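You operate a simulated robot arm through the tools that you are given. There is no shell and no other tool.

You run a simulated robot arm. Do the job below in one go: nothing can be reset, and whatever is moved stays where it is left.

Task
Crank the shaft to its painted mark, pin it and slide the guard back.
Fine: drive lever to HAND for the crank knob and back to STARTER; lock pin in; the guard ends in the box. Where these are worked on the way, their far stop is far enough and under half their travel is too little: drive lever.

Only the result counts: the job must be done as asked and must still hold three seconds after the hand-in. Knocking over, shifting, dropping, spilling or breaking anything else fails it.

Robot
A 7-joint arm with a three-finger gripper, fixed in place. Base frame: the origin is on the floor under the middle of its stand, x ahead of it, y to its left, z up. Units: cm, rad, N and s.
It reaches about 134.2 cm from its shoulder. Its first joint turns from -2.897 to 2.897 rad. Payload 2.69 kg.
Tool frame: the origin (TCP) lies between the finger pads and is the grasp point; the fingertips stand 3 cm ahead of it; z points along the fingers, y is the line along which they close. The gripper opens to 12.8 cm; its body begins 11.7 cm behind the TCP.
Orientation is that of the tool frame in the base frame, as [roll, pitch, yaw] about the fixed x, y, z axes, in that order (R = Rz(yaw) Ry(pitch) Rx(roll)). With the fingers straight down and closing along the base's y, the tool's x points along the base's -x, its y along +y and its z along -z.

Tools
- The arm moves only by the tool servo_tool. Its argument "series" is one flat list of numbers, 7 for each row, row after row: the shift along the tool's x, y, z in cm, then the turn, a rotation vector about the tool's x, y, z in rad, then the finger opening in cm, from 0 to 12.8. In form: [x, y, z, wx, wy, wz, fingers, x, y, z, wx, wy, wz, fingers, ...]. A call has 1 to 20 rows; each row shifts and turns the commanded pose from where the row before left it, along the tool's axes as they then stand. Each row takes 0.2 s and may step no farther than 5 cm and 0.15 rad from the row before; otherwise, or with a gripper value out of range, the whole call is refused. A pose out of reach is approached as far as the arm can. The call stops where the force on the tool passes 40 N (or 10 N more than at its start, if that is more) or the arm is blocked; 0.2 s more then pass. Each finger travels about 12.7 cm/s and halts on what it meets, pressing with about 43 N; the grip force reading is that of the motor and also rises with nothing between the fingers. The clock runs only during rows and for 0.2 s after the last one: add rows that do not move to give the fingers time. It gives the time, the measured TCP pose, the force on the tool (base axes), the opening and the grip force at its end, in the units of the frame above (readings bear some noise), with the torque about the TCP (base axes, N m) and any sound that the robot's microphone picked up.
- Cameras (640 x 400 px; columns grow to the right, rows downward): "scene" is fixed at [5.53, -50.19, 146.28]; the picture's right is [0.78, -0.63, 0.00], its down [-0.23, -0.29, -0.93] and it looks along [0.58, 0.72, -0.37] (base axes); focal length 292 px, centre (320, 200). "wrist" rides on the gripper at [5.8, 5.4, -13.1] in the tool frame; the picture's right is [-0.68, 0.74, 0.00], its down [-0.62, -0.57, -0.55] and it looks along [-0.40, -0.37, 0.84] (tool axes); focal length 234 px, centre (320, 200).
- capture(camera): a new picture of that camera. It takes no simulated time.
- move_column(by): moves the trunk up (or, below 0, down) by that many cm; the arm rides with it, the base frame stays. It gives what a move gives, with no picture.
- probe_pixels(camera, pixels): for up to 12 pixels [column, row] of the newest picture of that camera ("zoom" is the newest enlarged one), the place [x, y, z] in the base frame of the surface seen there, good to about 0.2 cm, but the place of the scene camera against the robot may be out by one fixed shift of up to 1.2 cm in any direction. It takes no simulated time.
- zoom(camera, box): a new picture of the part [left, top, right, bottom] of that camera's present view, enlarged. It takes no simulated time.
- job_done(): hands the job in; it is judged then, once.

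Unless the task says otherwise, let go and move clear before handing in.

The tools are called after ">>>" by a JSON object that holds its "op" and its "data". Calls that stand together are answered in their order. servo_tool: Moves the arm, as the interface text tells. Its arguments: {"type":"object","properties":{"series":{"type":"array","items":{"type":"number"}}},"required":["series"]} The other tools are called the same way: move_column (by) moves the trunk up or down; capture (camera) takes a picture; probe_pixels (camera, pixels) gives the place of the surface under pixels of a picture; zoom (camera, box) takes an enlarged picture of a part of a camera's view; job_done () hands the job in.

At the start:

```text
time: 0.0
eef_pos: [62.18, 5.84, 143.49]
orientation: [-3.14, -0.001, 3.142]
ft_force: [0.7, 0.4, 0.0]
moment: [0.02, 0.04, 0.0]
opening: 12.8
gripper_force: 0.0
trunk travel left (down, up): [-15.0, 20.0]
```

scene: 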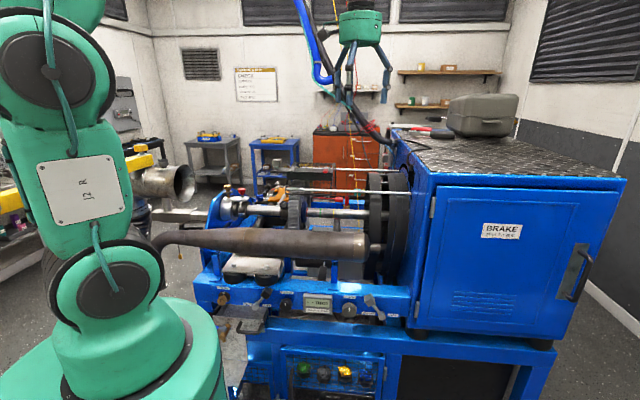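
wrist: 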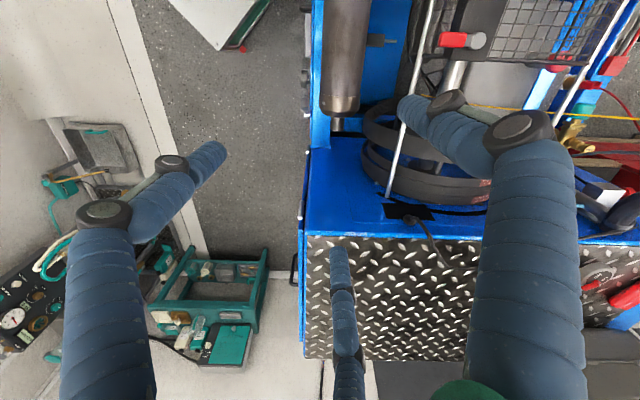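

The scene shows a blue brake machine with a lathe-like front at about columns 200-420, rows 170-330; I will zoom in to identify the lever, crank knob, pin and guard.

>>> {"op": "zoom", "data": {"camera": "scene", "box": [190, 160, 430, 310]}}

>>> {"op": "zoom", "data": {"camera": "scene", "box": [190, 270, 430, 400]}}

>>> {"op": "zoom", "data": {"camera": "wrist", "box": [300, 0, 640, 240]}}

```text
2.67 times, centred on (310, 235) of scene
```

zoom: 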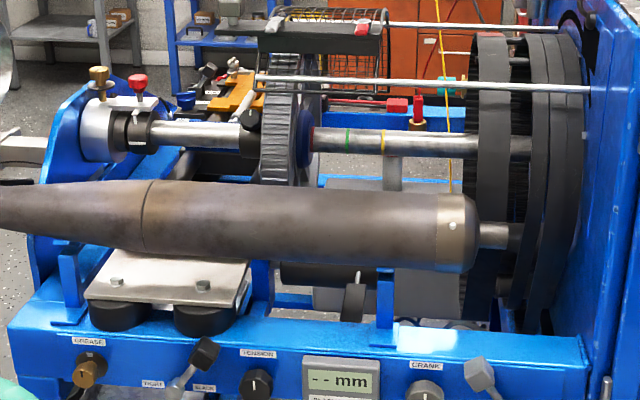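

```text
2.67 times, centred on (310, 335) of scene
```

zoom: 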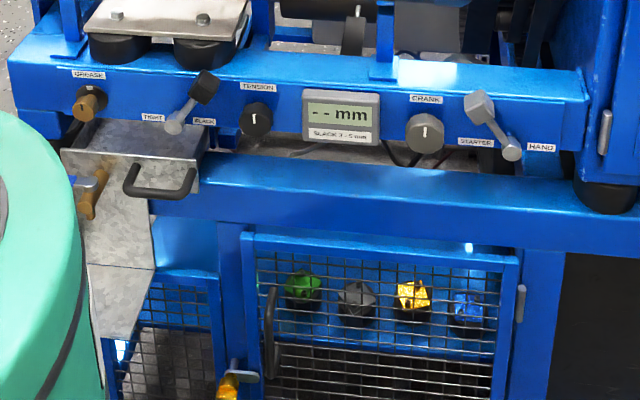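

```text
1.67 times, centred on (470, 120) of wrist
```

zoom: 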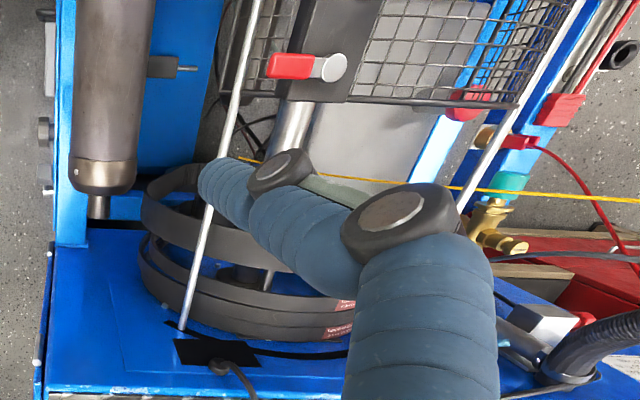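

The front panel carries GREASE, TIGHT/SLACK lever, TENSION, a mm display, CRANK knob and the STARTER/HAND lever; a mesh guard rides on rods behind. I'll zoom tighter on each to find the mark, pin and guard.

>>> {"op": "zoom", "data": {"camera": "scene", "box": [330, 285, 410, 335]}}

>>> {"op": "zoom", "data": {"camera": "scene", "box": [200, 160, 310, 230]}}

>>> {"op": "zoom", "data": {"camera": "scene", "box": [280, 155, 420, 240]}}

>>> {"op": "zoom", "data": {"camera": "scene", "box": [190, 280, 340, 375]}}

>>> {"op": "zoom", "data": {"camera": "wrist", "box": [480, 0, 640, 100]}}

>>> {"op": "zoom", "data": {"camera": "scene", "box": [220, 50, 320, 110]}}

```text
8.00 times, centred on (370, 310) of scene
```

zoom: 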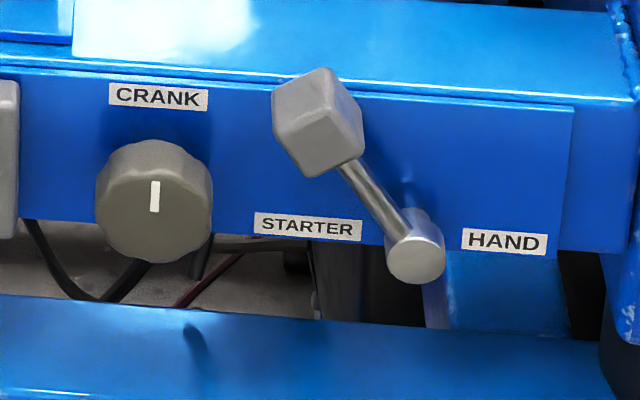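

```text
5.71 times, centred on (255, 195) of scene
```

zoom: 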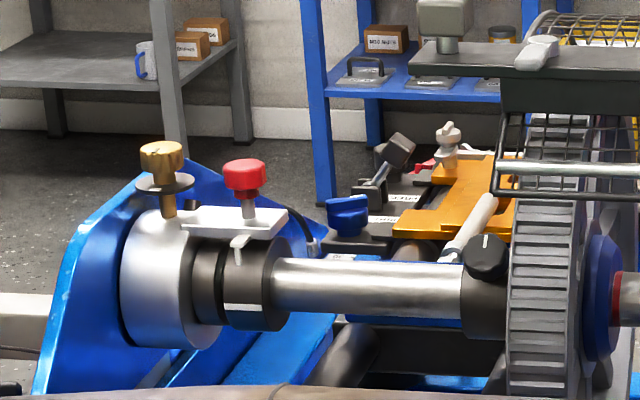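

```text
4.57 times, centred on (350, 198) of scene
```

zoom: 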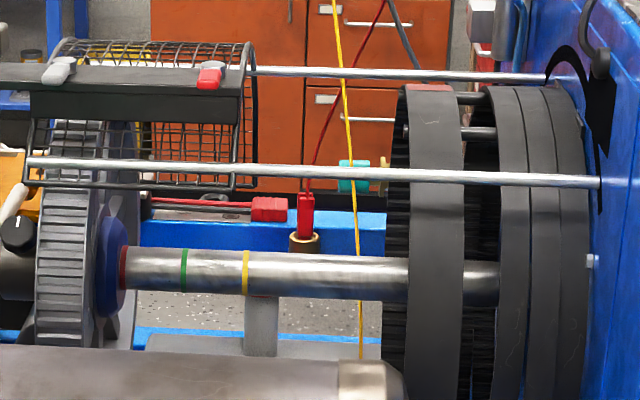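

```text
4.21 times, centred on (265, 328) of scene
```

zoom: 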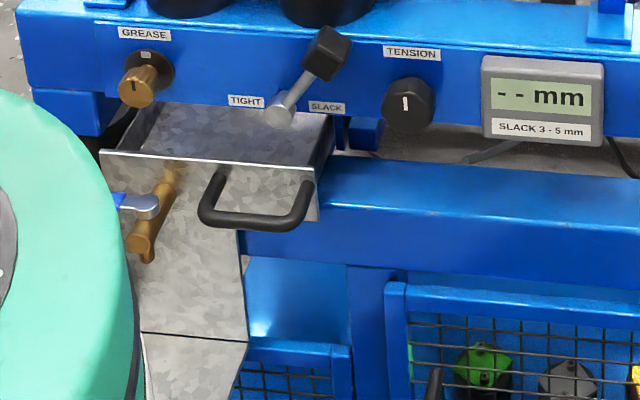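

```text
4.00 times, centred on (560, 50) of wrist
```

zoom: 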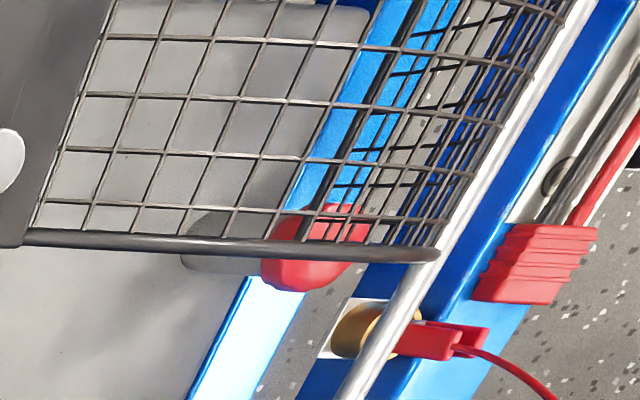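

```text
6.40 times, centred on (270, 80) of scene
```

zoom: 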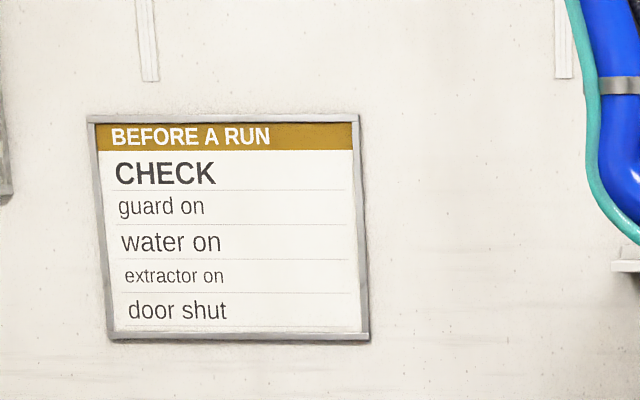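

The collar at the left end (zoom px (255,290)) has a white paint stripe and a pointer, and a red plunger knob above; the guard slides on two rods toward an arc-shaped slot in the blue box. I'll measure these places next.

>>> {"op": "zoom", "data": {"camera": "scene", "box": [215, 180, 265, 220]}}

>>> {"op": "zoom", "data": {"camera": "scene", "box": [260, 155, 350, 215]}}

>>> {"op": "zoom", "data": {"camera": "scene", "box": [375, 130, 455, 200]}}

>>> {"op": "probe_pixels", "data": {"camera": "scene", "pixels": [[242, 190], [228, 187], [242, 209], [242, 213], [349, 309], [369, 299], [382, 316], [326, 172], [290, 172], [300, 190], [360, 192], [410, 192]]}}

```text
10.00 times, centred on (240, 200) of scene
```

zoom: 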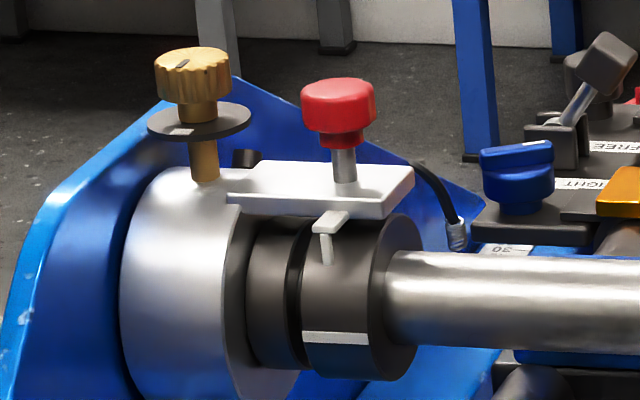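

```text
6.67 times, centred on (305, 185) of scene
```

zoom: 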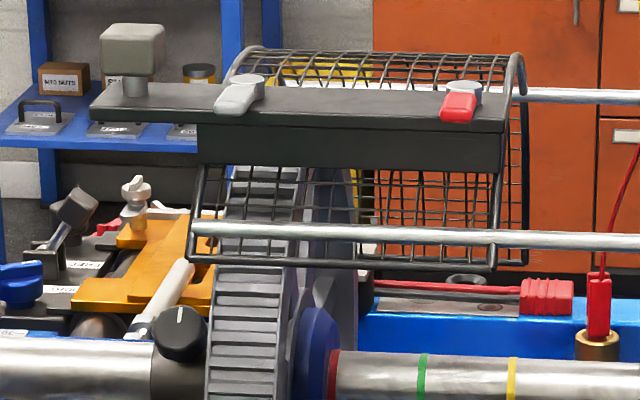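

```text
5.71 times, centred on (415, 165) of scene
```

zoom: 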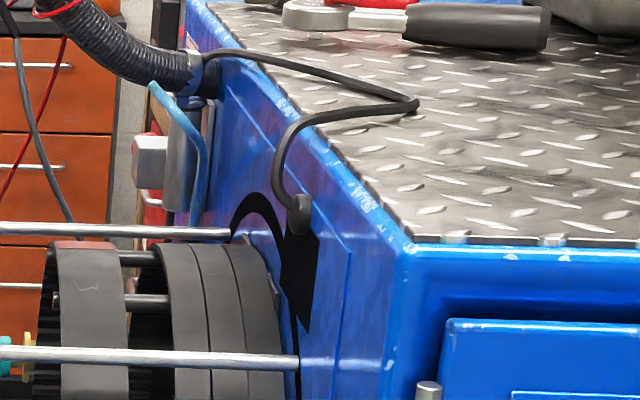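

```text
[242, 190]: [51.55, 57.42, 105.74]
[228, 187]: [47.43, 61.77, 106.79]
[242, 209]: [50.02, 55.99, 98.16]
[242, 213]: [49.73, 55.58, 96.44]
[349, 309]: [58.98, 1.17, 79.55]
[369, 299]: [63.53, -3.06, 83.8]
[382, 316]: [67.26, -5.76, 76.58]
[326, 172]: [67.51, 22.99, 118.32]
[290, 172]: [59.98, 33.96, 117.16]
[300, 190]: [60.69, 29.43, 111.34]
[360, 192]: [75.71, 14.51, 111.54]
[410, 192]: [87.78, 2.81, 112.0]
```

The rods run along about (0.71,-0.70,0), the guard sits at the left on them, and the panel faces the camera. I'll measure the tube, panel knobs, guard handle and slot to plan clear paths.

>>> {"op": "probe_pixels", "data": {"camera": "scene", "pixels": [[200, 240], [300, 228], [360, 240], [300, 255], [355, 256], [376, 247], [325, 160], [285, 172], [325, 170], [278, 163], [294, 168], [334, 170]]}}

>>> {"op": "probe_pixels", "data": {"camera": "scene", "pixels": [[346, 150], [352, 180], [358, 215], [352, 120], [413, 160], [413, 170], [412, 166], [400, 156], [345, 293], [400, 330], [300, 290], [400, 290]]}}

>>> {"op": "zoom", "data": {"camera": "wrist", "box": [280, 0, 420, 100]}}

>>> {"op": "zoom", "data": {"camera": "wrist", "box": [340, 150, 500, 250]}}

>>> {"op": "zoom", "data": {"camera": "scene", "box": [270, 0, 430, 130]}}

```text
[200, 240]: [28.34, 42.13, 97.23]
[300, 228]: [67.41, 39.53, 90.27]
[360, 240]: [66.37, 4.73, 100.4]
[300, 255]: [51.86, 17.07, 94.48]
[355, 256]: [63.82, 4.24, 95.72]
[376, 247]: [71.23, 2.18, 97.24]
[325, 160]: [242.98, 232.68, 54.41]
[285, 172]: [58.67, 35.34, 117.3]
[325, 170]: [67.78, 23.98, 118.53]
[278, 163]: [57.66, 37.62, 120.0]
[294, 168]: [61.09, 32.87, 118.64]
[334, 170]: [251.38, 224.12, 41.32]
```

```text
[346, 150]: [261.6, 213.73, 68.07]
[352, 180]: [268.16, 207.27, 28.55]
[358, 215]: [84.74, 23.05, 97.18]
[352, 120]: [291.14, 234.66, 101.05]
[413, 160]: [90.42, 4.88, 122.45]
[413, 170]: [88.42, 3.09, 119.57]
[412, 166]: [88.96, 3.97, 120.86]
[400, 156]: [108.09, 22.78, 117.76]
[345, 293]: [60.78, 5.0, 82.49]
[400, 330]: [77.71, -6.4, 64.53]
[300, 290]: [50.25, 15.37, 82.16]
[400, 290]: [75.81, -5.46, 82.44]
```

```text
4.00 times, centred on (350, 50) of wrist
```

zoom: 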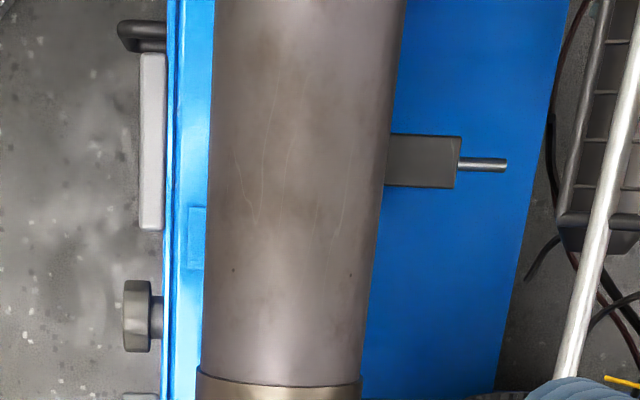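

```text
4.00 times, centred on (420, 200) of wrist
```

zoom: 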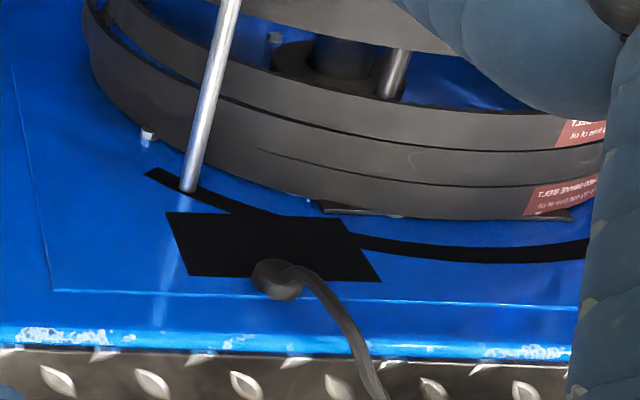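

```text
3.08 times, centred on (350, 65) of scene
```

zoom: 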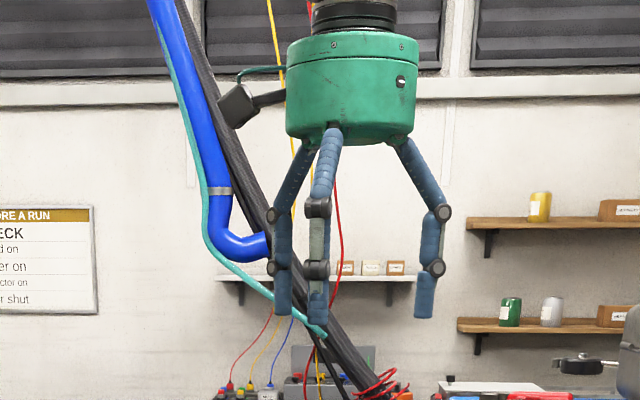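

The wrist view also shows the panel knobs edge-on (crank knob near wrist px (314,79)) and the black slot in the housing wall around (415,215). I'll probe common points in the wrist view to calibrate the scene camera offset.

>>> {"op": "probe_pixels", "data": {"camera": "wrist", "pixels": [[314, 79], [410, 220], [388, 194], [395, 150], [420, 50], [395, 210], [420, 205], [425, 218], [345, 100], [330, 150], [460, 40], [478, 41]]}}

>>> {"op": "probe_pixels", "data": {"camera": "scene", "pixels": [[349, 309], [412, 166], [412, 192], [300, 178], [330, 172], [328, 176], [408, 188], [405, 200], [346, 310], [352, 310], [427, 168], [340, 192]]}}

```text
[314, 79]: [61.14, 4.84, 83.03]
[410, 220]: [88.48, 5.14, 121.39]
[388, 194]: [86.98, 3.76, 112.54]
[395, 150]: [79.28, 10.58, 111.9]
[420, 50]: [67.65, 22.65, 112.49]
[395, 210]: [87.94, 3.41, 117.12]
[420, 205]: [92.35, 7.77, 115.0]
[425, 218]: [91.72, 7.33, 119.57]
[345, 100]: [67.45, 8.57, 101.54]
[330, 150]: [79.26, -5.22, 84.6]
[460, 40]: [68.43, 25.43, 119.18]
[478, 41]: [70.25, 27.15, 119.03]
```

```text
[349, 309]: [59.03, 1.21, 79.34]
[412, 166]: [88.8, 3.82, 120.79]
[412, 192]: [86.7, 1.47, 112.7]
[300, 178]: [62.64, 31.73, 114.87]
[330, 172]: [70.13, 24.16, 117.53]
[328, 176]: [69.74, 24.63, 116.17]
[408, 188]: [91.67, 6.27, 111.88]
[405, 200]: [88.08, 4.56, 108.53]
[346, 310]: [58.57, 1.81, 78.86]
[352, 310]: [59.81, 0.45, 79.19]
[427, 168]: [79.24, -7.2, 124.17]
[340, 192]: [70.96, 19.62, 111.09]
```

Tube front lies at D≈47 while the panel front is ≈46, so the knobs can be worked from the front. I'll zoom on the collar and measure the mark, pointer, pin and lever details.

>>> {"op": "zoom", "data": {"camera": "scene", "box": [228, 184, 268, 222]}}

>>> {"op": "probe_pixels", "data": {"camera": "zoom", "pixels": [[240, 230], [240, 335], [180, 60], [180, 110], [240, 170], [300, 290], [500, 270], [250, 370], [330, 160], [230, 195], [280, 340], [190, 25]]}}

```text
10.53 times, centred on (248, 203) of scene
```

zoom: 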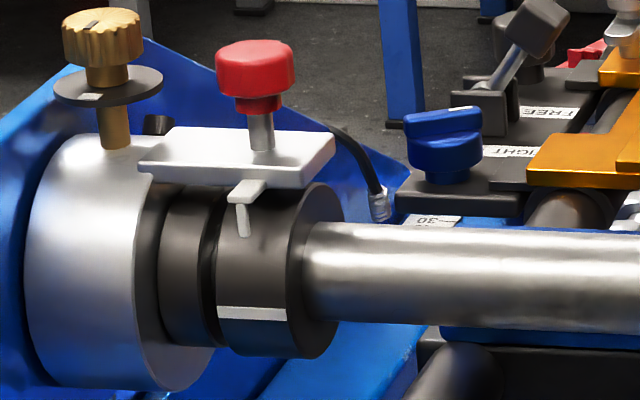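

```text
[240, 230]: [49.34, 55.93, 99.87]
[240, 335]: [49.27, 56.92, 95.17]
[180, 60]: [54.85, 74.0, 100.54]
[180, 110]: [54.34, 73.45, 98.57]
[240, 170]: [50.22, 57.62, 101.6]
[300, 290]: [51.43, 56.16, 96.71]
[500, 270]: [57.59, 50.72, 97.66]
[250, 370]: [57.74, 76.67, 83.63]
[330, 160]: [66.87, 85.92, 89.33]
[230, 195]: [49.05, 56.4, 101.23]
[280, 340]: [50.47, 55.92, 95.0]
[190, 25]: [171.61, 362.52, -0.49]
```

The collar's white stripe sits roughly 40° below the pointer on its front side, and the lever leans to STARTER with room to its left above the crank knob. I'll first swing the tool to point horizontally at the panel, in free space at z≈143, watching the readings.

>>> {"op": "servo_tool", "data": {"series": [0, 0, 0, -0.1, -0.0985, 0, 8, 0, 0, 0, -0.1, -0.0985, 0, 8, 0, 0, 0, -0.1, -0.0985, 0, 8, 0, 0, 0, -0.1, -0.0985, 0, 8]}}

```text
time: 1.0
eef_pos: [62.34, 5.73, 143.5]
orientation: [2.721, 0.387, 3.058]
ft_force: [0.5, 0.2, 0.8]
moment: [-0.04, 0.02, -0.03]
opening: 7.99
gripper_force: 0.0
trunk travel left (down, up): [-15.0, 20.0]
```

The rotation tracks well with TCP steady and no force. I'll complete the turn to horizontal.

>>> {"op": "servo_tool", "data": {"series": [0, 0, 0, -0.0899, -0.0885, 0, 6, 0, 0, 0, -0.0899, -0.0885, 0, 4, 0, 0, 0, -0.0899, -0.0885, 0, 2, 0, 0, 0, -0.0899, -0.0885, 0, 0, 0, 0, 0, -0.0899, -0.0885, 0, 0, 0, 0, 0, -0.0899, -0.0885, 0, 0, 0, 0, 0, -0.0899, -0.0885, 0, 0, 0, 0, 0, -0.0899, -0.0885, 0, 0]}}

>>> {"op": "capture", "data": {"camera": "scene"}}

>>> {"op": "capture", "data": {"camera": "wrist"}}

```text
time: 2.8
eef_pos: [62.25, 5.63, 143.5]
orientation: [1.57, 0.78, 2.36]
ft_force: [0.0, -0.2, -0.3]
moment: [0.0, 0.02, -0.02]
opening: 0.19
gripper_force: 31.9
trunk travel left (down, up): [-15.0, 20.0]
```

```text
taken
```

scene: 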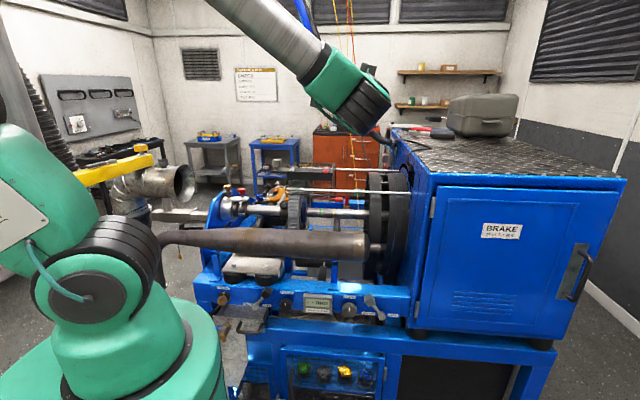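

```text
taken
```

wrist: 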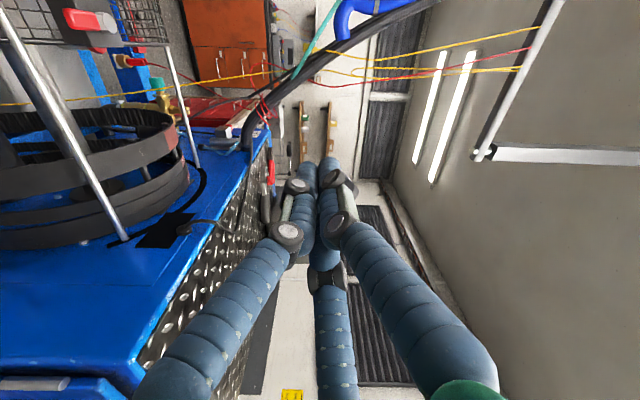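

The tool now points horizontally at the machine but the picture's right is up. I'll roll +90° about the tool axis (camera on top) while backing off to D≈30.

>>> {"op": "servo_tool", "data": {"series": [0, 0, -1.6, 0, 0, 0.1428, 0, 0, 0, -1.6, 0, 0, 0.1428, 0, 0, 0, -1.6, 0, 0, 0.1428, 0, 0, 0, -1.6, 0, 0, 0.1428, 0, 0, 0, -1.6, 0, 0, 0.1428, 0, 0, 0, -1.6, 0, 0, 0.1428, 0, 0, 0, -1.6, 0, 0, 0.1428, 0, 0, 0, -1.6, 0, 0, 0.1428, 0, 0, 0, -1.6, 0, 0, 0.1428, 0, 0, 0, -1.6, 0, 0, 0.1428, 0, 0, 0, -1.6, 0, 0, 0.1428, 0]}}

>>> {"op": "capture", "data": {"camera": "wrist"}}

>>> {"op": "capture", "data": {"camera": "scene"}}

```text
time: 5.2
eef_pos: [49.89, -6.76, 143.66]
orientation: [1.574, -0.795, 2.363]
ft_force: [0.6, -0.6, 0.2]
moment: [0.0, 0.0, 0.05]
opening: 0.21
gripper_force: 31.5
trunk travel left (down, up): [-15.0, 20.0]
```

```text
taken
```

wrist: 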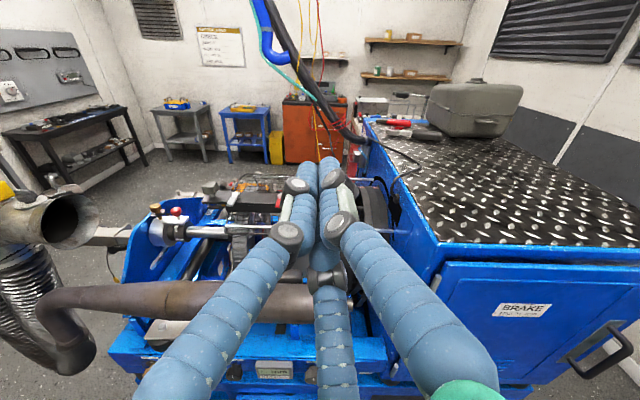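

```text
taken
```

scene: 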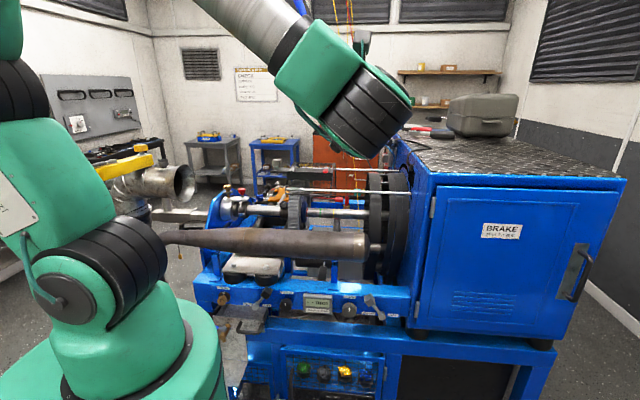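

All clear: the tool points at the machine with the camera on top. I'll descend in front of the panel in stages, at D≈30.

>>> {"op": "servo_tool", "data": {"series": [-2.86, -2.8, 0, 0, 0, 0, 0, -2.86, -2.8, 0, 0, 0, 0, 0, -2.86, -2.8, 0, 0, 0, 0, 0, -2.86, -2.8, 0, 0, 0, 0, 0, -2.86, -2.8, 0, 0, 0, 0, 0, -2.86, -2.8, 0, 0, 0, 0, 0, -2.86, -2.8, 0, 0, 0, 0, 0]}}

>>> {"op": "capture", "data": {"camera": "scene"}}

>>> {"op": "capture", "data": {"camera": "wrist"}}

```text
time: 6.8
eef_pos: [49.83, -6.91, 115.43]
orientation: [1.572, -0.791, 2.365]
ft_force: [-0.5, -0.8, 0.8]
moment: [-0.03, -0.01, -0.02]
opening: 0.21
gripper_force: 31.6
trunk travel left (down, up): [-15.0, 20.0]
```

```text
taken
```

scene: 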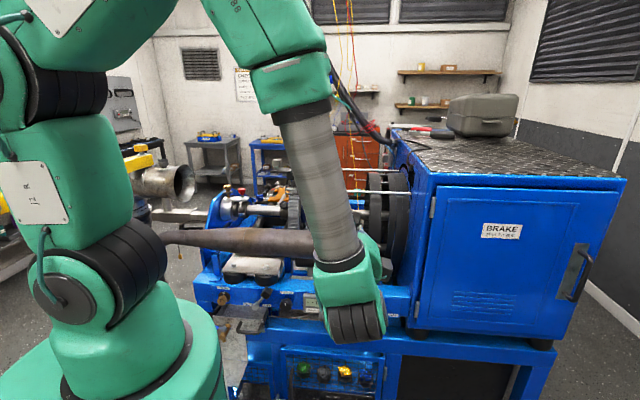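

```text
taken
```

wrist: 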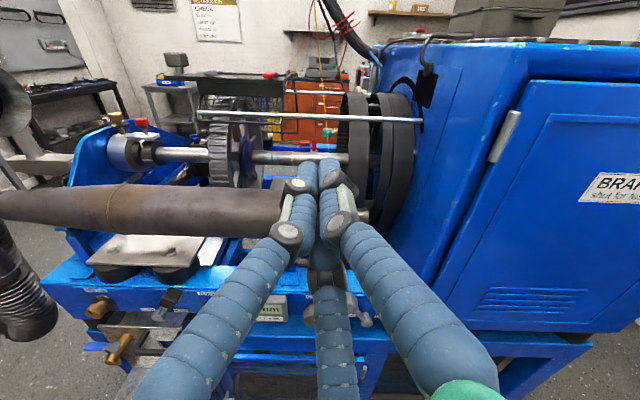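

Readings are clean and the lever shows near wrist px (365,318). I'll zoom to measure the lever and crank knob with the wrist camera.

>>> {"op": "zoom", "data": {"camera": "wrist", "box": [270, 260, 430, 360]}}

>>> {"op": "zoom", "data": {"camera": "wrist", "box": [90, 100, 210, 190]}}

>>> {"op": "zoom", "data": {"camera": "wrist", "box": [190, 60, 310, 130]}}

>>> {"op": "zoom", "data": {"camera": "wrist", "box": [370, 60, 450, 130]}}

```text
4.00 times, centred on (350, 310) of wrist
```

zoom: 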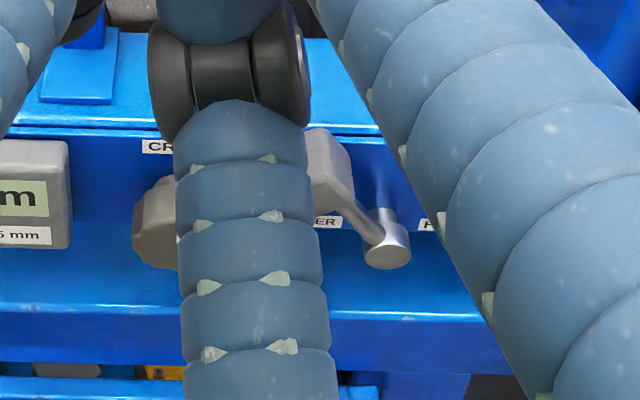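

```text
4.44 times, centred on (150, 145) of wrist
```

zoom: 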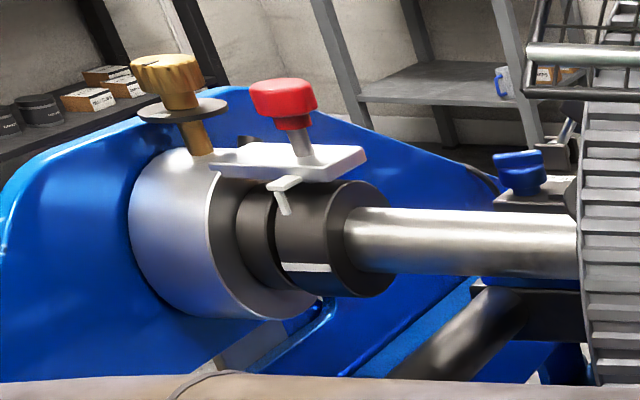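

```text
5.33 times, centred on (250, 95) of wrist
```

zoom: 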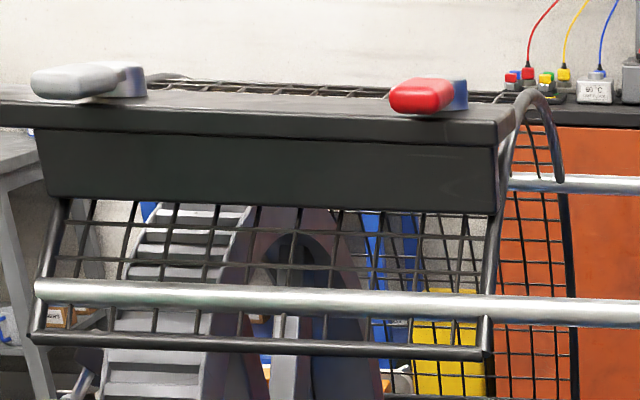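

```text
5.71 times, centred on (410, 95) of wrist
```

zoom: 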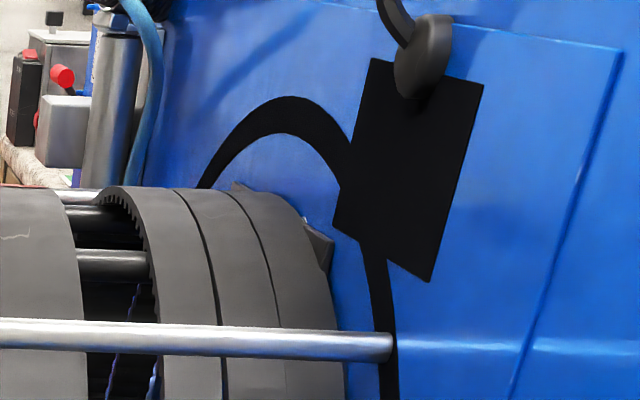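

The bottom finger hides part of the crank knob, but the lever pivot (wrist px (367,321)) and knob (352,302) are visible. I'll probe these with the wrist camera.

>>> {"op": "probe_pixels", "data": {"camera": "wrist", "pixels": [[367, 323], [352, 300], [349, 306], [354, 294], [308, 316], [308, 308], [310, 296], [272, 308], [300, 335], [300, 290], [378, 315], [351, 316]]}}

>>> {"op": "probe_pixels", "data": {"camera": "scene", "pixels": [[318, 300], [318, 310], [369, 313], [393, 315], [350, 297], [241, 202], [242, 214], [240, 190], [270, 205], [230, 210], [283, 183], [310, 312]]}}

```text
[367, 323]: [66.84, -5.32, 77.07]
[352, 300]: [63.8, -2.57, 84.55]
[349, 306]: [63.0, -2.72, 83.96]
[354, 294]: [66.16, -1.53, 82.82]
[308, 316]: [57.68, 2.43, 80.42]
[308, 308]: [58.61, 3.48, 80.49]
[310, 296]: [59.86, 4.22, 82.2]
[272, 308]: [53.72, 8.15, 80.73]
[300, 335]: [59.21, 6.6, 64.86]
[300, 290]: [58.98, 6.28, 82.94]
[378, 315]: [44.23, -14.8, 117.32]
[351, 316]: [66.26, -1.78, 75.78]
```

```text
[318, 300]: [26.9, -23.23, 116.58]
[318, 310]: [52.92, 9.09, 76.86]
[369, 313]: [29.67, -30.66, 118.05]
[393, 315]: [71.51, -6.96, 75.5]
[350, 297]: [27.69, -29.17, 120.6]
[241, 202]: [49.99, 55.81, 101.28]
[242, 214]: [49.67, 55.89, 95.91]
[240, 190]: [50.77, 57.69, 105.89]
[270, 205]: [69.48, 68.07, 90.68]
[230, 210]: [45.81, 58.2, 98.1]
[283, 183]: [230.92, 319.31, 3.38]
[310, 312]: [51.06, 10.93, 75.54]
```

Wrist probes put the lever pivot at (66.8,-5.3,77.1), its knob near z 84, and the panel face at D≈45. I'll descend to z≈86 left of the lever knob, still standing off.

>>> {"op": "servo_tool", "data": {"series": [-3.06, -2.88, 0, 0, 0, 0, 0, -3.06, -2.88, 0, 0, 0, 0, 0, -3.06, -2.88, 0, 0, 0, 0, 0, -3.06, -2.88, 0, 0, 0, 0, 0, -3.06, -2.88, 0, 0, 0, 0, 0, -3.06, -2.88, 0, 0, 0, 0, 0, -3.06, -2.88, 0, 0, 0, 0, 0, 0, 0, 0, 0, 0, 0, 0]}}

>>> {"op": "capture", "data": {"camera": "scene"}}

>>> {"op": "capture", "data": {"camera": "wrist"}}

```text
time: 8.6
eef_pos: [50.42, -7.28, 86.15]
orientation: [1.571, -0.794, 2.366]
ft_force: [0.5, -0.7, 0.2]
moment: [0.02, -0.02, 0.08]
opening: 0.21
gripper_force: 31.3
trunk travel left (down, up): [-15.0, 20.0]
```

```text
taken
```

scene: 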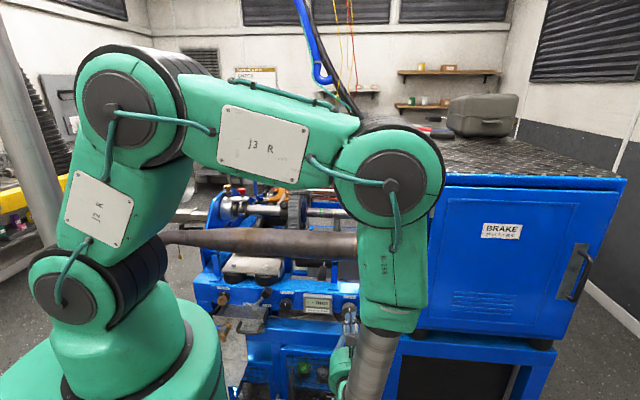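

```text
taken
```

wrist: 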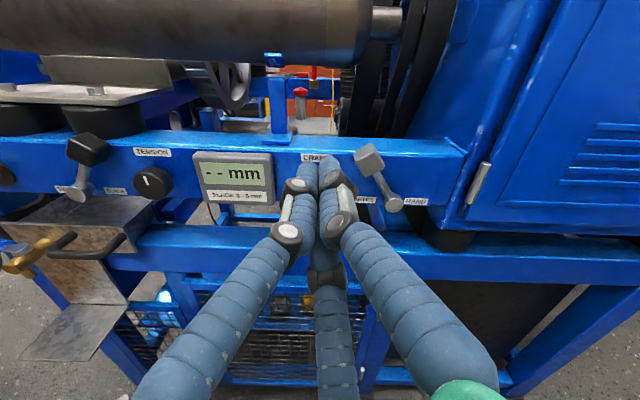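

The wrist view now shows the lever knob at (369,158), pivot (393,205) and the fingertips at (325,165). I'll zoom and probe precisely.

>>> {"op": "zoom", "data": {"camera": "wrist", "box": [290, 130, 450, 230]}}

>>> {"op": "probe_pixels", "data": {"camera": "wrist", "pixels": [[369, 158], [358, 158], [366, 170], [378, 165], [393, 206], [368, 146], [312, 158], [416, 202], [310, 190], [300, 150], [440, 170], [340, 145]]}}

```text
4.00 times, centred on (370, 180) of wrist
```

zoom: 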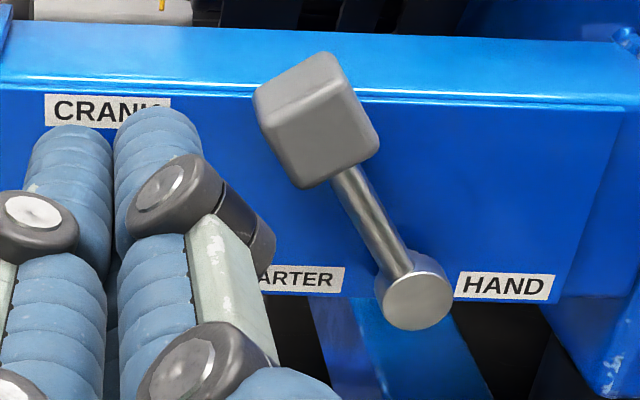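

```text
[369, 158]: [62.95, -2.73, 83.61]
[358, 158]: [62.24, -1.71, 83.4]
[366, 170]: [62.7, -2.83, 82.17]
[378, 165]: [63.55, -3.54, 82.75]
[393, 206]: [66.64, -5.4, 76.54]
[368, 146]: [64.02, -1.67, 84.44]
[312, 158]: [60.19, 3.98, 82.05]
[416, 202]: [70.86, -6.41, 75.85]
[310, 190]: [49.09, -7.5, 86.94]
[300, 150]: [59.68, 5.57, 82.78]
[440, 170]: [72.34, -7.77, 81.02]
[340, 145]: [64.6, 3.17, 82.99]
```

Lever knob centre is at U≈46.8, z≈83.6 and its left corner U≈45; my closed fingers at U=41, z≈86 clear the crank knob below. I'll move forward 11 cm so the tips stand just off the panel.

>>> {"op": "servo_tool", "data": {"series": [-0.2, -0.2, 3, 0, 0, 0, 0, 0, 0, 3, 0, 0, 0, 0, 0, 0, 3, 0, 0, 0, 0, 0, 0, 2, 0, 0, 0, 0, 0, 0, 0, 0, 0, 0, 0]}}

>>> {"op": "capture", "data": {"camera": "wrist"}}

>>> {"op": "capture", "data": {"camera": "scene"}}

```text
time: 9.8
eef_pos: [58.13, 0.55, 85.66]
orientation: [1.574, -0.79, 2.363]
ft_force: [0.1, 0.6, 0.3]
moment: [-0.04, -0.04, -0.01]
opening: 0.18
gripper_force: 31.2
trunk travel left (down, up): [-15.0, 20.0]
```

```text
taken
```

wrist: 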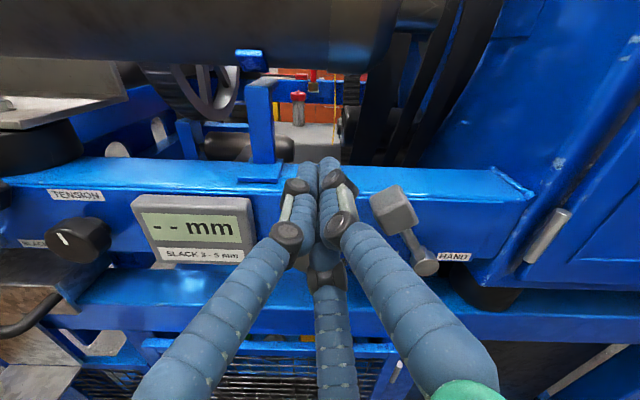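

```text
taken
```

scene: 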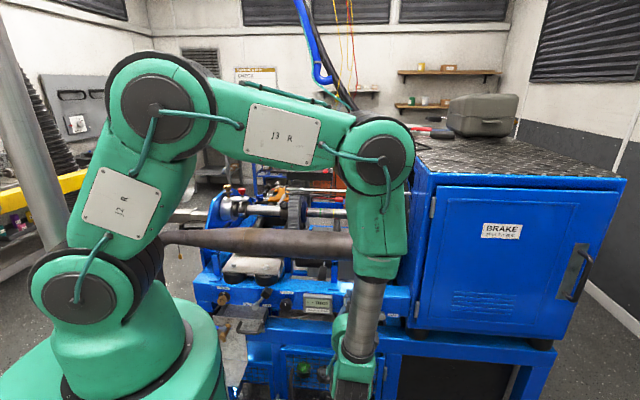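

Fingertips are beside the lever knob (wrist px (393,208)) with no contact. I'll sweep right along the panel to push the lever toward HAND.

>>> {"op": "servo_tool", "data": {"series": [-0.7, 0.714, 0, 0, 0, 0, 0, -0.7, 0.714, 0, 0, 0, 0, 0, -0.7, 0.714, 0, 0, 0, 0, 0, -0.7, 0.714, 0, 0, 0, 0, 0, -0.75, 0.66, 0, 0, 0, 0, 0, -0.75, 0.66, 0, 0, 0, 0, 0, -0.75, 0.66, 0, 0, 0, 0, 0, -0.75, 0.66, 0, 0, 0, 0, 0, -0.75, 0.66, 0, 0, 0, 0, 0, -0.75, 0.66, 0, 0, 0, 0, 0]}}

>>> {"op": "capture", "data": {"camera": "wrist"}}

```text
time: 11.2
eef_pos: [62.15, -3.34, 86.1]
orientation: [1.56, -0.79, 2.378]
ft_force: [-11.6, 2.8, 17.9]
moment: [0.15, -0.02, -0.16]
opening: 0.2
gripper_force: 31.7
trunk travel left (down, up): [-15.0, 20.0]
stopped in row 7: the force on the tool passed its limit at 50 N (the readings are from after the stop); the commanded pose is now the measured one
```

```text
taken
```

wrist: 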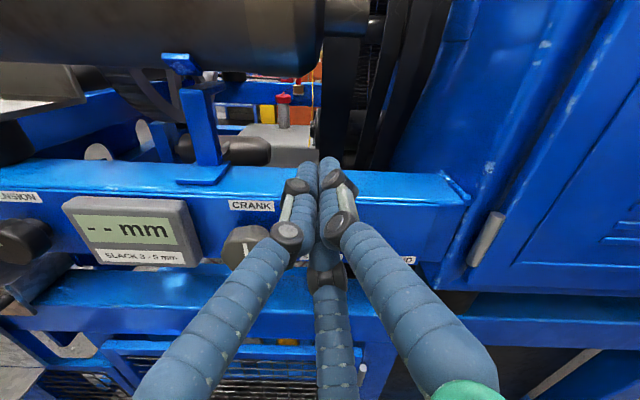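

The push stopped at 50 N with an upward component, so the fingers may be riding up the knob. I'll check the lever's actual angle in zooms of both cameras.

>>> {"op": "zoom", "data": {"camera": "wrist", "box": [290, 150, 450, 280]}}

>>> {"op": "zoom", "data": {"camera": "scene", "box": [320, 270, 420, 340]}}

```text
3.08 times, centred on (370, 215) of wrist
```

zoom: 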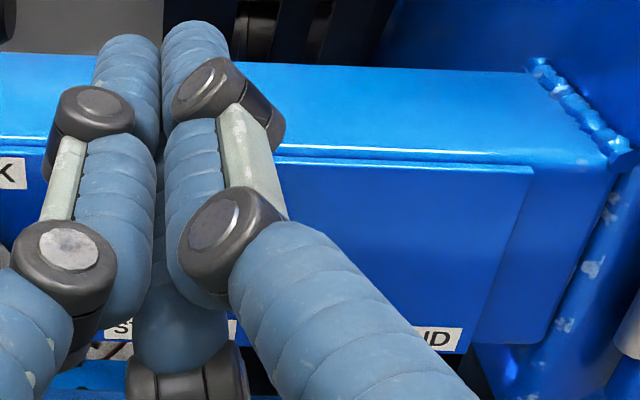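

```text
5.71 times, centred on (370, 305) of scene
```

zoom: 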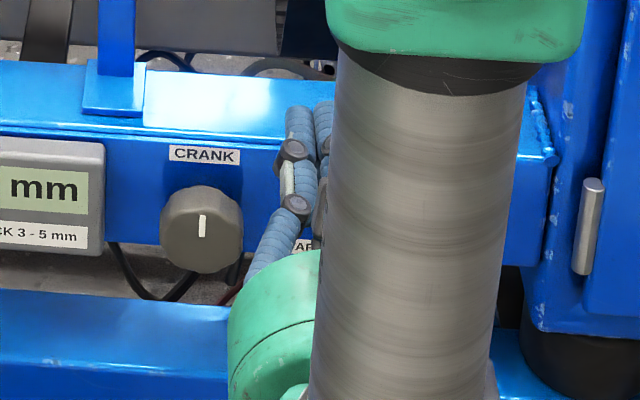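

The lever is hidden behind the fingers; I'll back off along the tool axis and look at where it stands.

>>> {"op": "servo_tool", "data": {"series": [0, 0, -2, 0, 0, 0, 0, 0, 0, -3, 0, 0, 0, 0, 0, 0, -4, 0, 0, 0, 0, 0, 0, 0, 0, 0, 0, 0]}}

>>> {"op": "zoom", "data": {"camera": "wrist", "box": [240, 130, 480, 280]}}

```text
time: 12.2
eef_pos: [55.95, -9.87, 85.87]
orientation: [1.564, -0.794, 2.372]
ft_force: [-0.5, -0.1, -0.7]
moment: [0.02, 0.01, 0.0]
opening: 0.22
gripper_force: 31.2
trunk travel left (down, up): [-15.0, 20.0]
```

```text
2.67 times, centred on (360, 205) of wrist
```

zoom: 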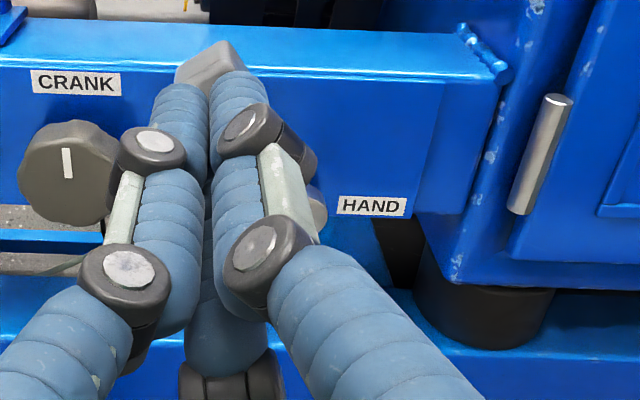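

The knob top peeks out at zoom (210,65); I'll probe it and the pivot to get the lever's angle.

>>> {"op": "probe_pixels", "data": {"camera": "zoom", "pixels": [[210, 60], [190, 75], [215, 72], [230, 55], [317, 205], [65, 165], [65, 130], [100, 85], [400, 120], [300, 100], [240, 65], [325, 205]]}}

```text
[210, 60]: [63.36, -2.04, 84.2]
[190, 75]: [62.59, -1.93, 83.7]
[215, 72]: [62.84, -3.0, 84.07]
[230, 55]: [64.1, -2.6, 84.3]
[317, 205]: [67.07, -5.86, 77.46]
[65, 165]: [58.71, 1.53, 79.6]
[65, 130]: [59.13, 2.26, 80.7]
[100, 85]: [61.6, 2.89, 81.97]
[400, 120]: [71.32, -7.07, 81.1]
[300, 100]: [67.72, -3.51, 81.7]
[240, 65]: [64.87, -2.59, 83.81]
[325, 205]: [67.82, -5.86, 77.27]
```

The lever has not moved; the fingers just slid over its tilted top face. I'll instead grip the lever knob: roll the tool −78° so no finger lands on the lever's rod, and open to 6 cm, then look.

>>> {"op": "servo_tool", "data": {"series": [0, 0, 0, 0, 0, -0.1361, 2, 0, 0, 0, 0, 0, -0.1361, 4, 0, 0, 0, 0, 0, -0.1361, 6, 0, 0, 0, 0, 0, -0.1361, 6, 0, 0, 0, 0, 0, -0.1361, 6, 0, 0, 0, 0, 0, -0.1361, 6, 0, 0, 0, 0, 0, -0.1361, 6, 0, 0, 0, 0, 0, -0.1361, 6, 0, 0, 0, 0, 0, -0.1361, 6, 0, 0, 0, 0, 0, -0.1361, 6]}}

>>> {"op": "capture", "data": {"camera": "wrist"}}

>>> {"op": "capture", "data": {"camera": "scene"}}

```text
time: 14.4
eef_pos: [56.06, -9.93, 86.03]
orientation: [1.565, 0.57, 2.365]
ft_force: [0.1, -0.1, -0.2]
moment: [-0.01, 0.0, -0.02]
opening: 6.03
gripper_force: 0.1
trunk travel left (down, up): [-15.0, 20.0]
```

```text
taken
```

wrist: 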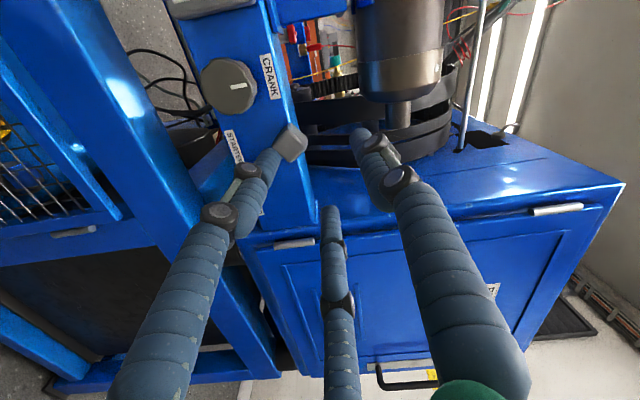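

```text
taken
```

scene: 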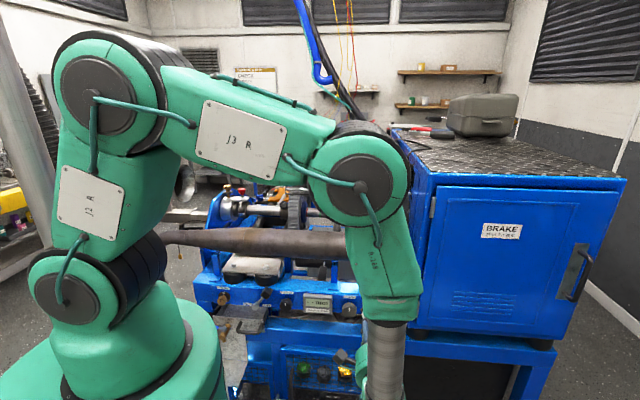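

With opening 6 the fingers sit at 3°,123°,243° around the axis, as planned; the lever knob is at wrist px (291,143). I'll lower to knob height and advance partway, then check alignment.

>>> {"op": "servo_tool", "data": {"series": [0.79, -1.22, 0, 0, 0, 0, 5.8, 0.79, -1.22, 0, 0, 0, 0, 5.8, 0, 0, 2, 0, 0, 0, 5.8, 0, 0, 2, 0, 0, 0, 5.8, 0, 0, 0, 0, 0, 0, 5.8]}}

>>> {"op": "capture", "data": {"camera": "wrist"}}

>>> {"op": "zoom", "data": {"camera": "wrist", "box": [180, 80, 440, 260]}}

```text
time: 15.6
eef_pos: [58.76, -7.05, 83.08]
orientation: [1.565, 0.568, 2.364]
ft_force: [-0.1, 0.9, -0.8]
moment: [-0.01, 0.02, 0.0]
opening: 5.81
gripper_force: 0.1
trunk travel left (down, up): [-15.0, 20.0]
```

```text
taken
```

wrist: 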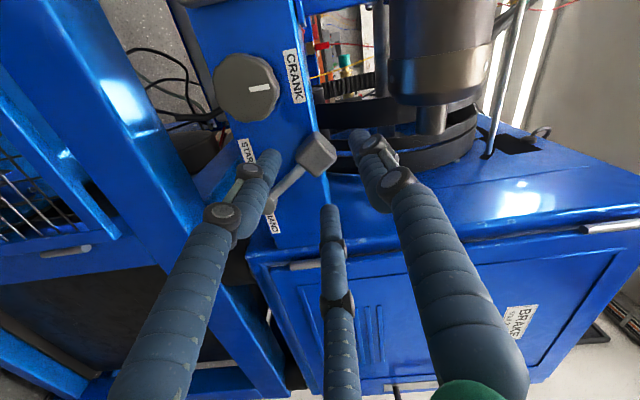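

```text
2.22 times, centred on (310, 170) of wrist
```

zoom: 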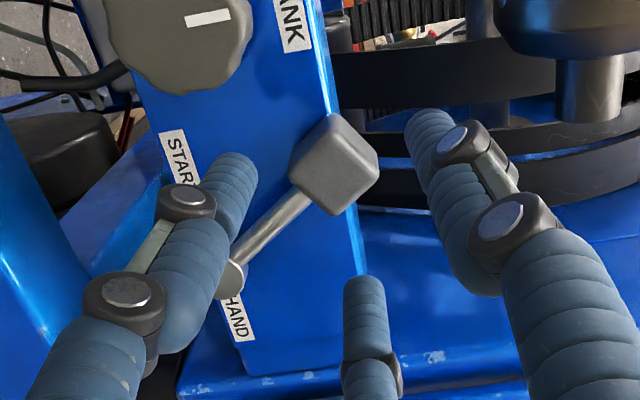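

The knob lies between the three fingers. I'll probe its face to check the centring in the tool frame.

>>> {"op": "probe_pixels", "data": {"camera": "zoom", "pixels": [[330, 172], [310, 180], [335, 200], [350, 160], [325, 150], [360, 175], [225, 280], [200, 40], [265, 235], [355, 190]]}}

```text
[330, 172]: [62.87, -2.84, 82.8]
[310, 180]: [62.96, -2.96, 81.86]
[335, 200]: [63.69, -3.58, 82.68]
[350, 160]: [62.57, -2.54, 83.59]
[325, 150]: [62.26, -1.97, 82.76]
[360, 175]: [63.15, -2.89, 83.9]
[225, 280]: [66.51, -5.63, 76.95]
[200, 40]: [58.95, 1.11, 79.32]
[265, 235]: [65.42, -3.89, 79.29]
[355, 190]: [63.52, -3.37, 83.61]
```

The knob centre (U≈46.8, z≈82.9) matches the tool axis. I'll advance 5.3 cm around it and close the fingers.

>>> {"op": "servo_tool", "data": {"series": [0, 0, 2.2, 0, 0, 0, 5.8, 0, 0, 2.2, 0, 0, 0, 5.8, 0, 0, 0.9, 0, 0, 0, 5.8, 0, 0, 0, 0, 0, 0, 4, 0, 0, 0, 0, 0, 0, 2.5, 0, 0, 0, 0, 0, 0, 2.5]}}

>>> {"op": "capture", "data": {"camera": "wrist"}}

```text
time: 17.0
eef_pos: [62.5, -3.21, 83.15]
orientation: [1.565, 0.57, 2.362]
ft_force: [8.6, -6.6, 5.0]
moment: [-0.05, -0.2, -0.37]
opening: 3.51
gripper_force: 8.1
trunk travel left (down, up): [-15.0, 20.0]
```

```text
taken
```

wrist: 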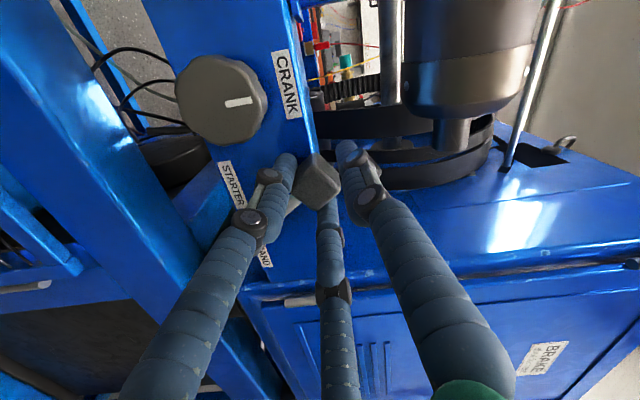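

The fingers hold the lever knob (opening 3.5). I'll swing it clockwise about its pivot at U≈51.3, z≈76.7, rolling the tool with it, in a first half.

>>> {"op": "servo_tool", "data": {"series": [0, 0, 0, 0, 0, 0, 1.5, -0.96, -0.02, 0, 0, 0, 0.122, 1.5, -0.96, -0.02, 0, 0, 0, 0.122, 1.5, -0.96, -0.02, 0, 0, 0, 0.122, 1.5, -0.96, -0.02, 0, 0, 0, 0.122, 1.5, -0.96, -0.02, 0, 0, 0, 0.122, 1.5]}}

>>> {"op": "capture", "data": {"camera": "wrist"}}

```text
time: 18.4
eef_pos: [65.79, -6.37, 84.44]
orientation: [1.564, -0.042, 2.369]
ft_force: [-1.9, -5.0, 13.9]
moment: [0.38, -0.51, -0.05]
opening: 3.48
gripper_force: 14.7
trunk travel left (down, up): [-15.0, 20.0]
```

```text
taken
```

wrist: 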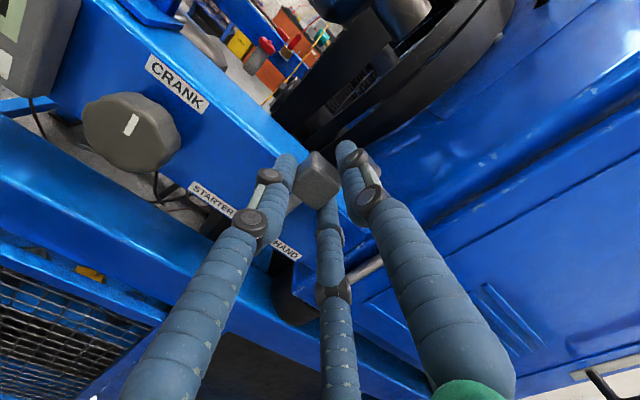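

The knob stays in grip and is now at top dead centre (U≈51.3). I'll continue the second half to the HAND stop.

>>> {"op": "servo_tool", "data": {"series": [-0.96, -0.02, 0, 0, 0, 0.122, 1.5, -0.96, -0.02, 0, 0, 0, 0.122, 1.5, -0.96, -0.02, 0, 0, 0, 0.122, 1.5, -0.96, -0.02, 0, 0, 0, 0.122, 1.5, -0.96, -0.02, 0, 0, 0, 0.122, 1.5]}}

>>> {"op": "capture", "data": {"camera": "wrist"}}

```text
time: 19.6
eef_pos: [68.88, -9.59, 83.02]
orientation: [1.566, -0.654, 2.371]
ft_force: [0.9, -4.3, -3.2]
moment: [-0.19, -0.22, -0.24]
opening: 3.49
gripper_force: 14.7
trunk travel left (down, up): [-15.0, 20.0]
```

```text
taken
```

wrist: 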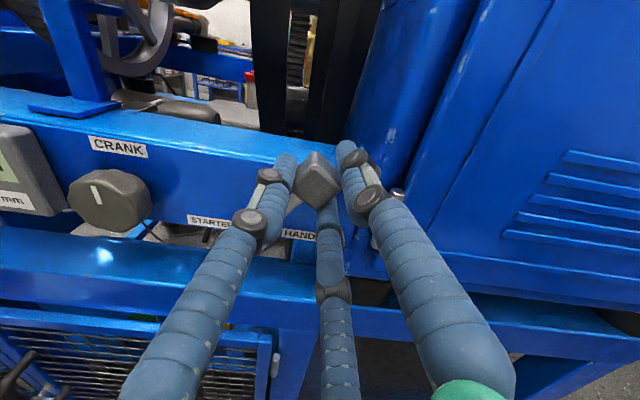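

The knob followed to U≈55.8 without meeting a hard stop. I'll go two further small steps to feel for the stop.

>>> {"op": "servo_tool", "data": {"series": [-0.6, -0.01, 0, 0, 0, 0.076, 1.5, -0.6, -0.01, 0, 0, 0, 0.076, 1.5, 0, 0, 0, 0, 0, 0, 1.5]}}

>>> {"op": "capture", "data": {"camera": "wrist"}}

```text
time: 20.2
eef_pos: [69.06, -9.66, 82.82]
orientation: [1.554, -0.769, 2.388]
ft_force: [-19.1, 7.3, 22.9]
moment: [0.57, -0.02, 0.41]
opening: 3.57
gripper_force: 15.7
trunk travel left (down, up): [-15.0, 20.0]
stopped in row 2: the force on the tool passed its limit at 42 N (the readings are from after the stop); the commanded pose is now the measured one
```

```text
taken
```

wrist: 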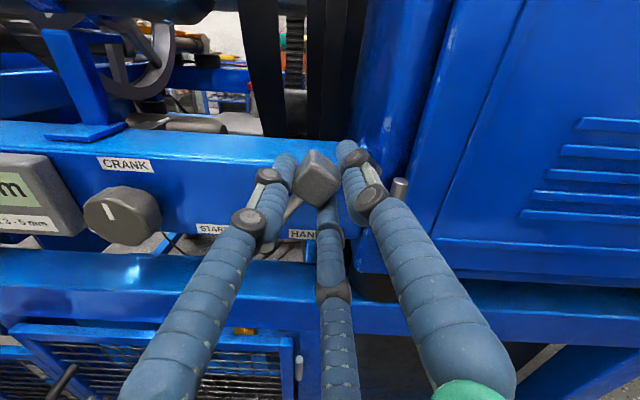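

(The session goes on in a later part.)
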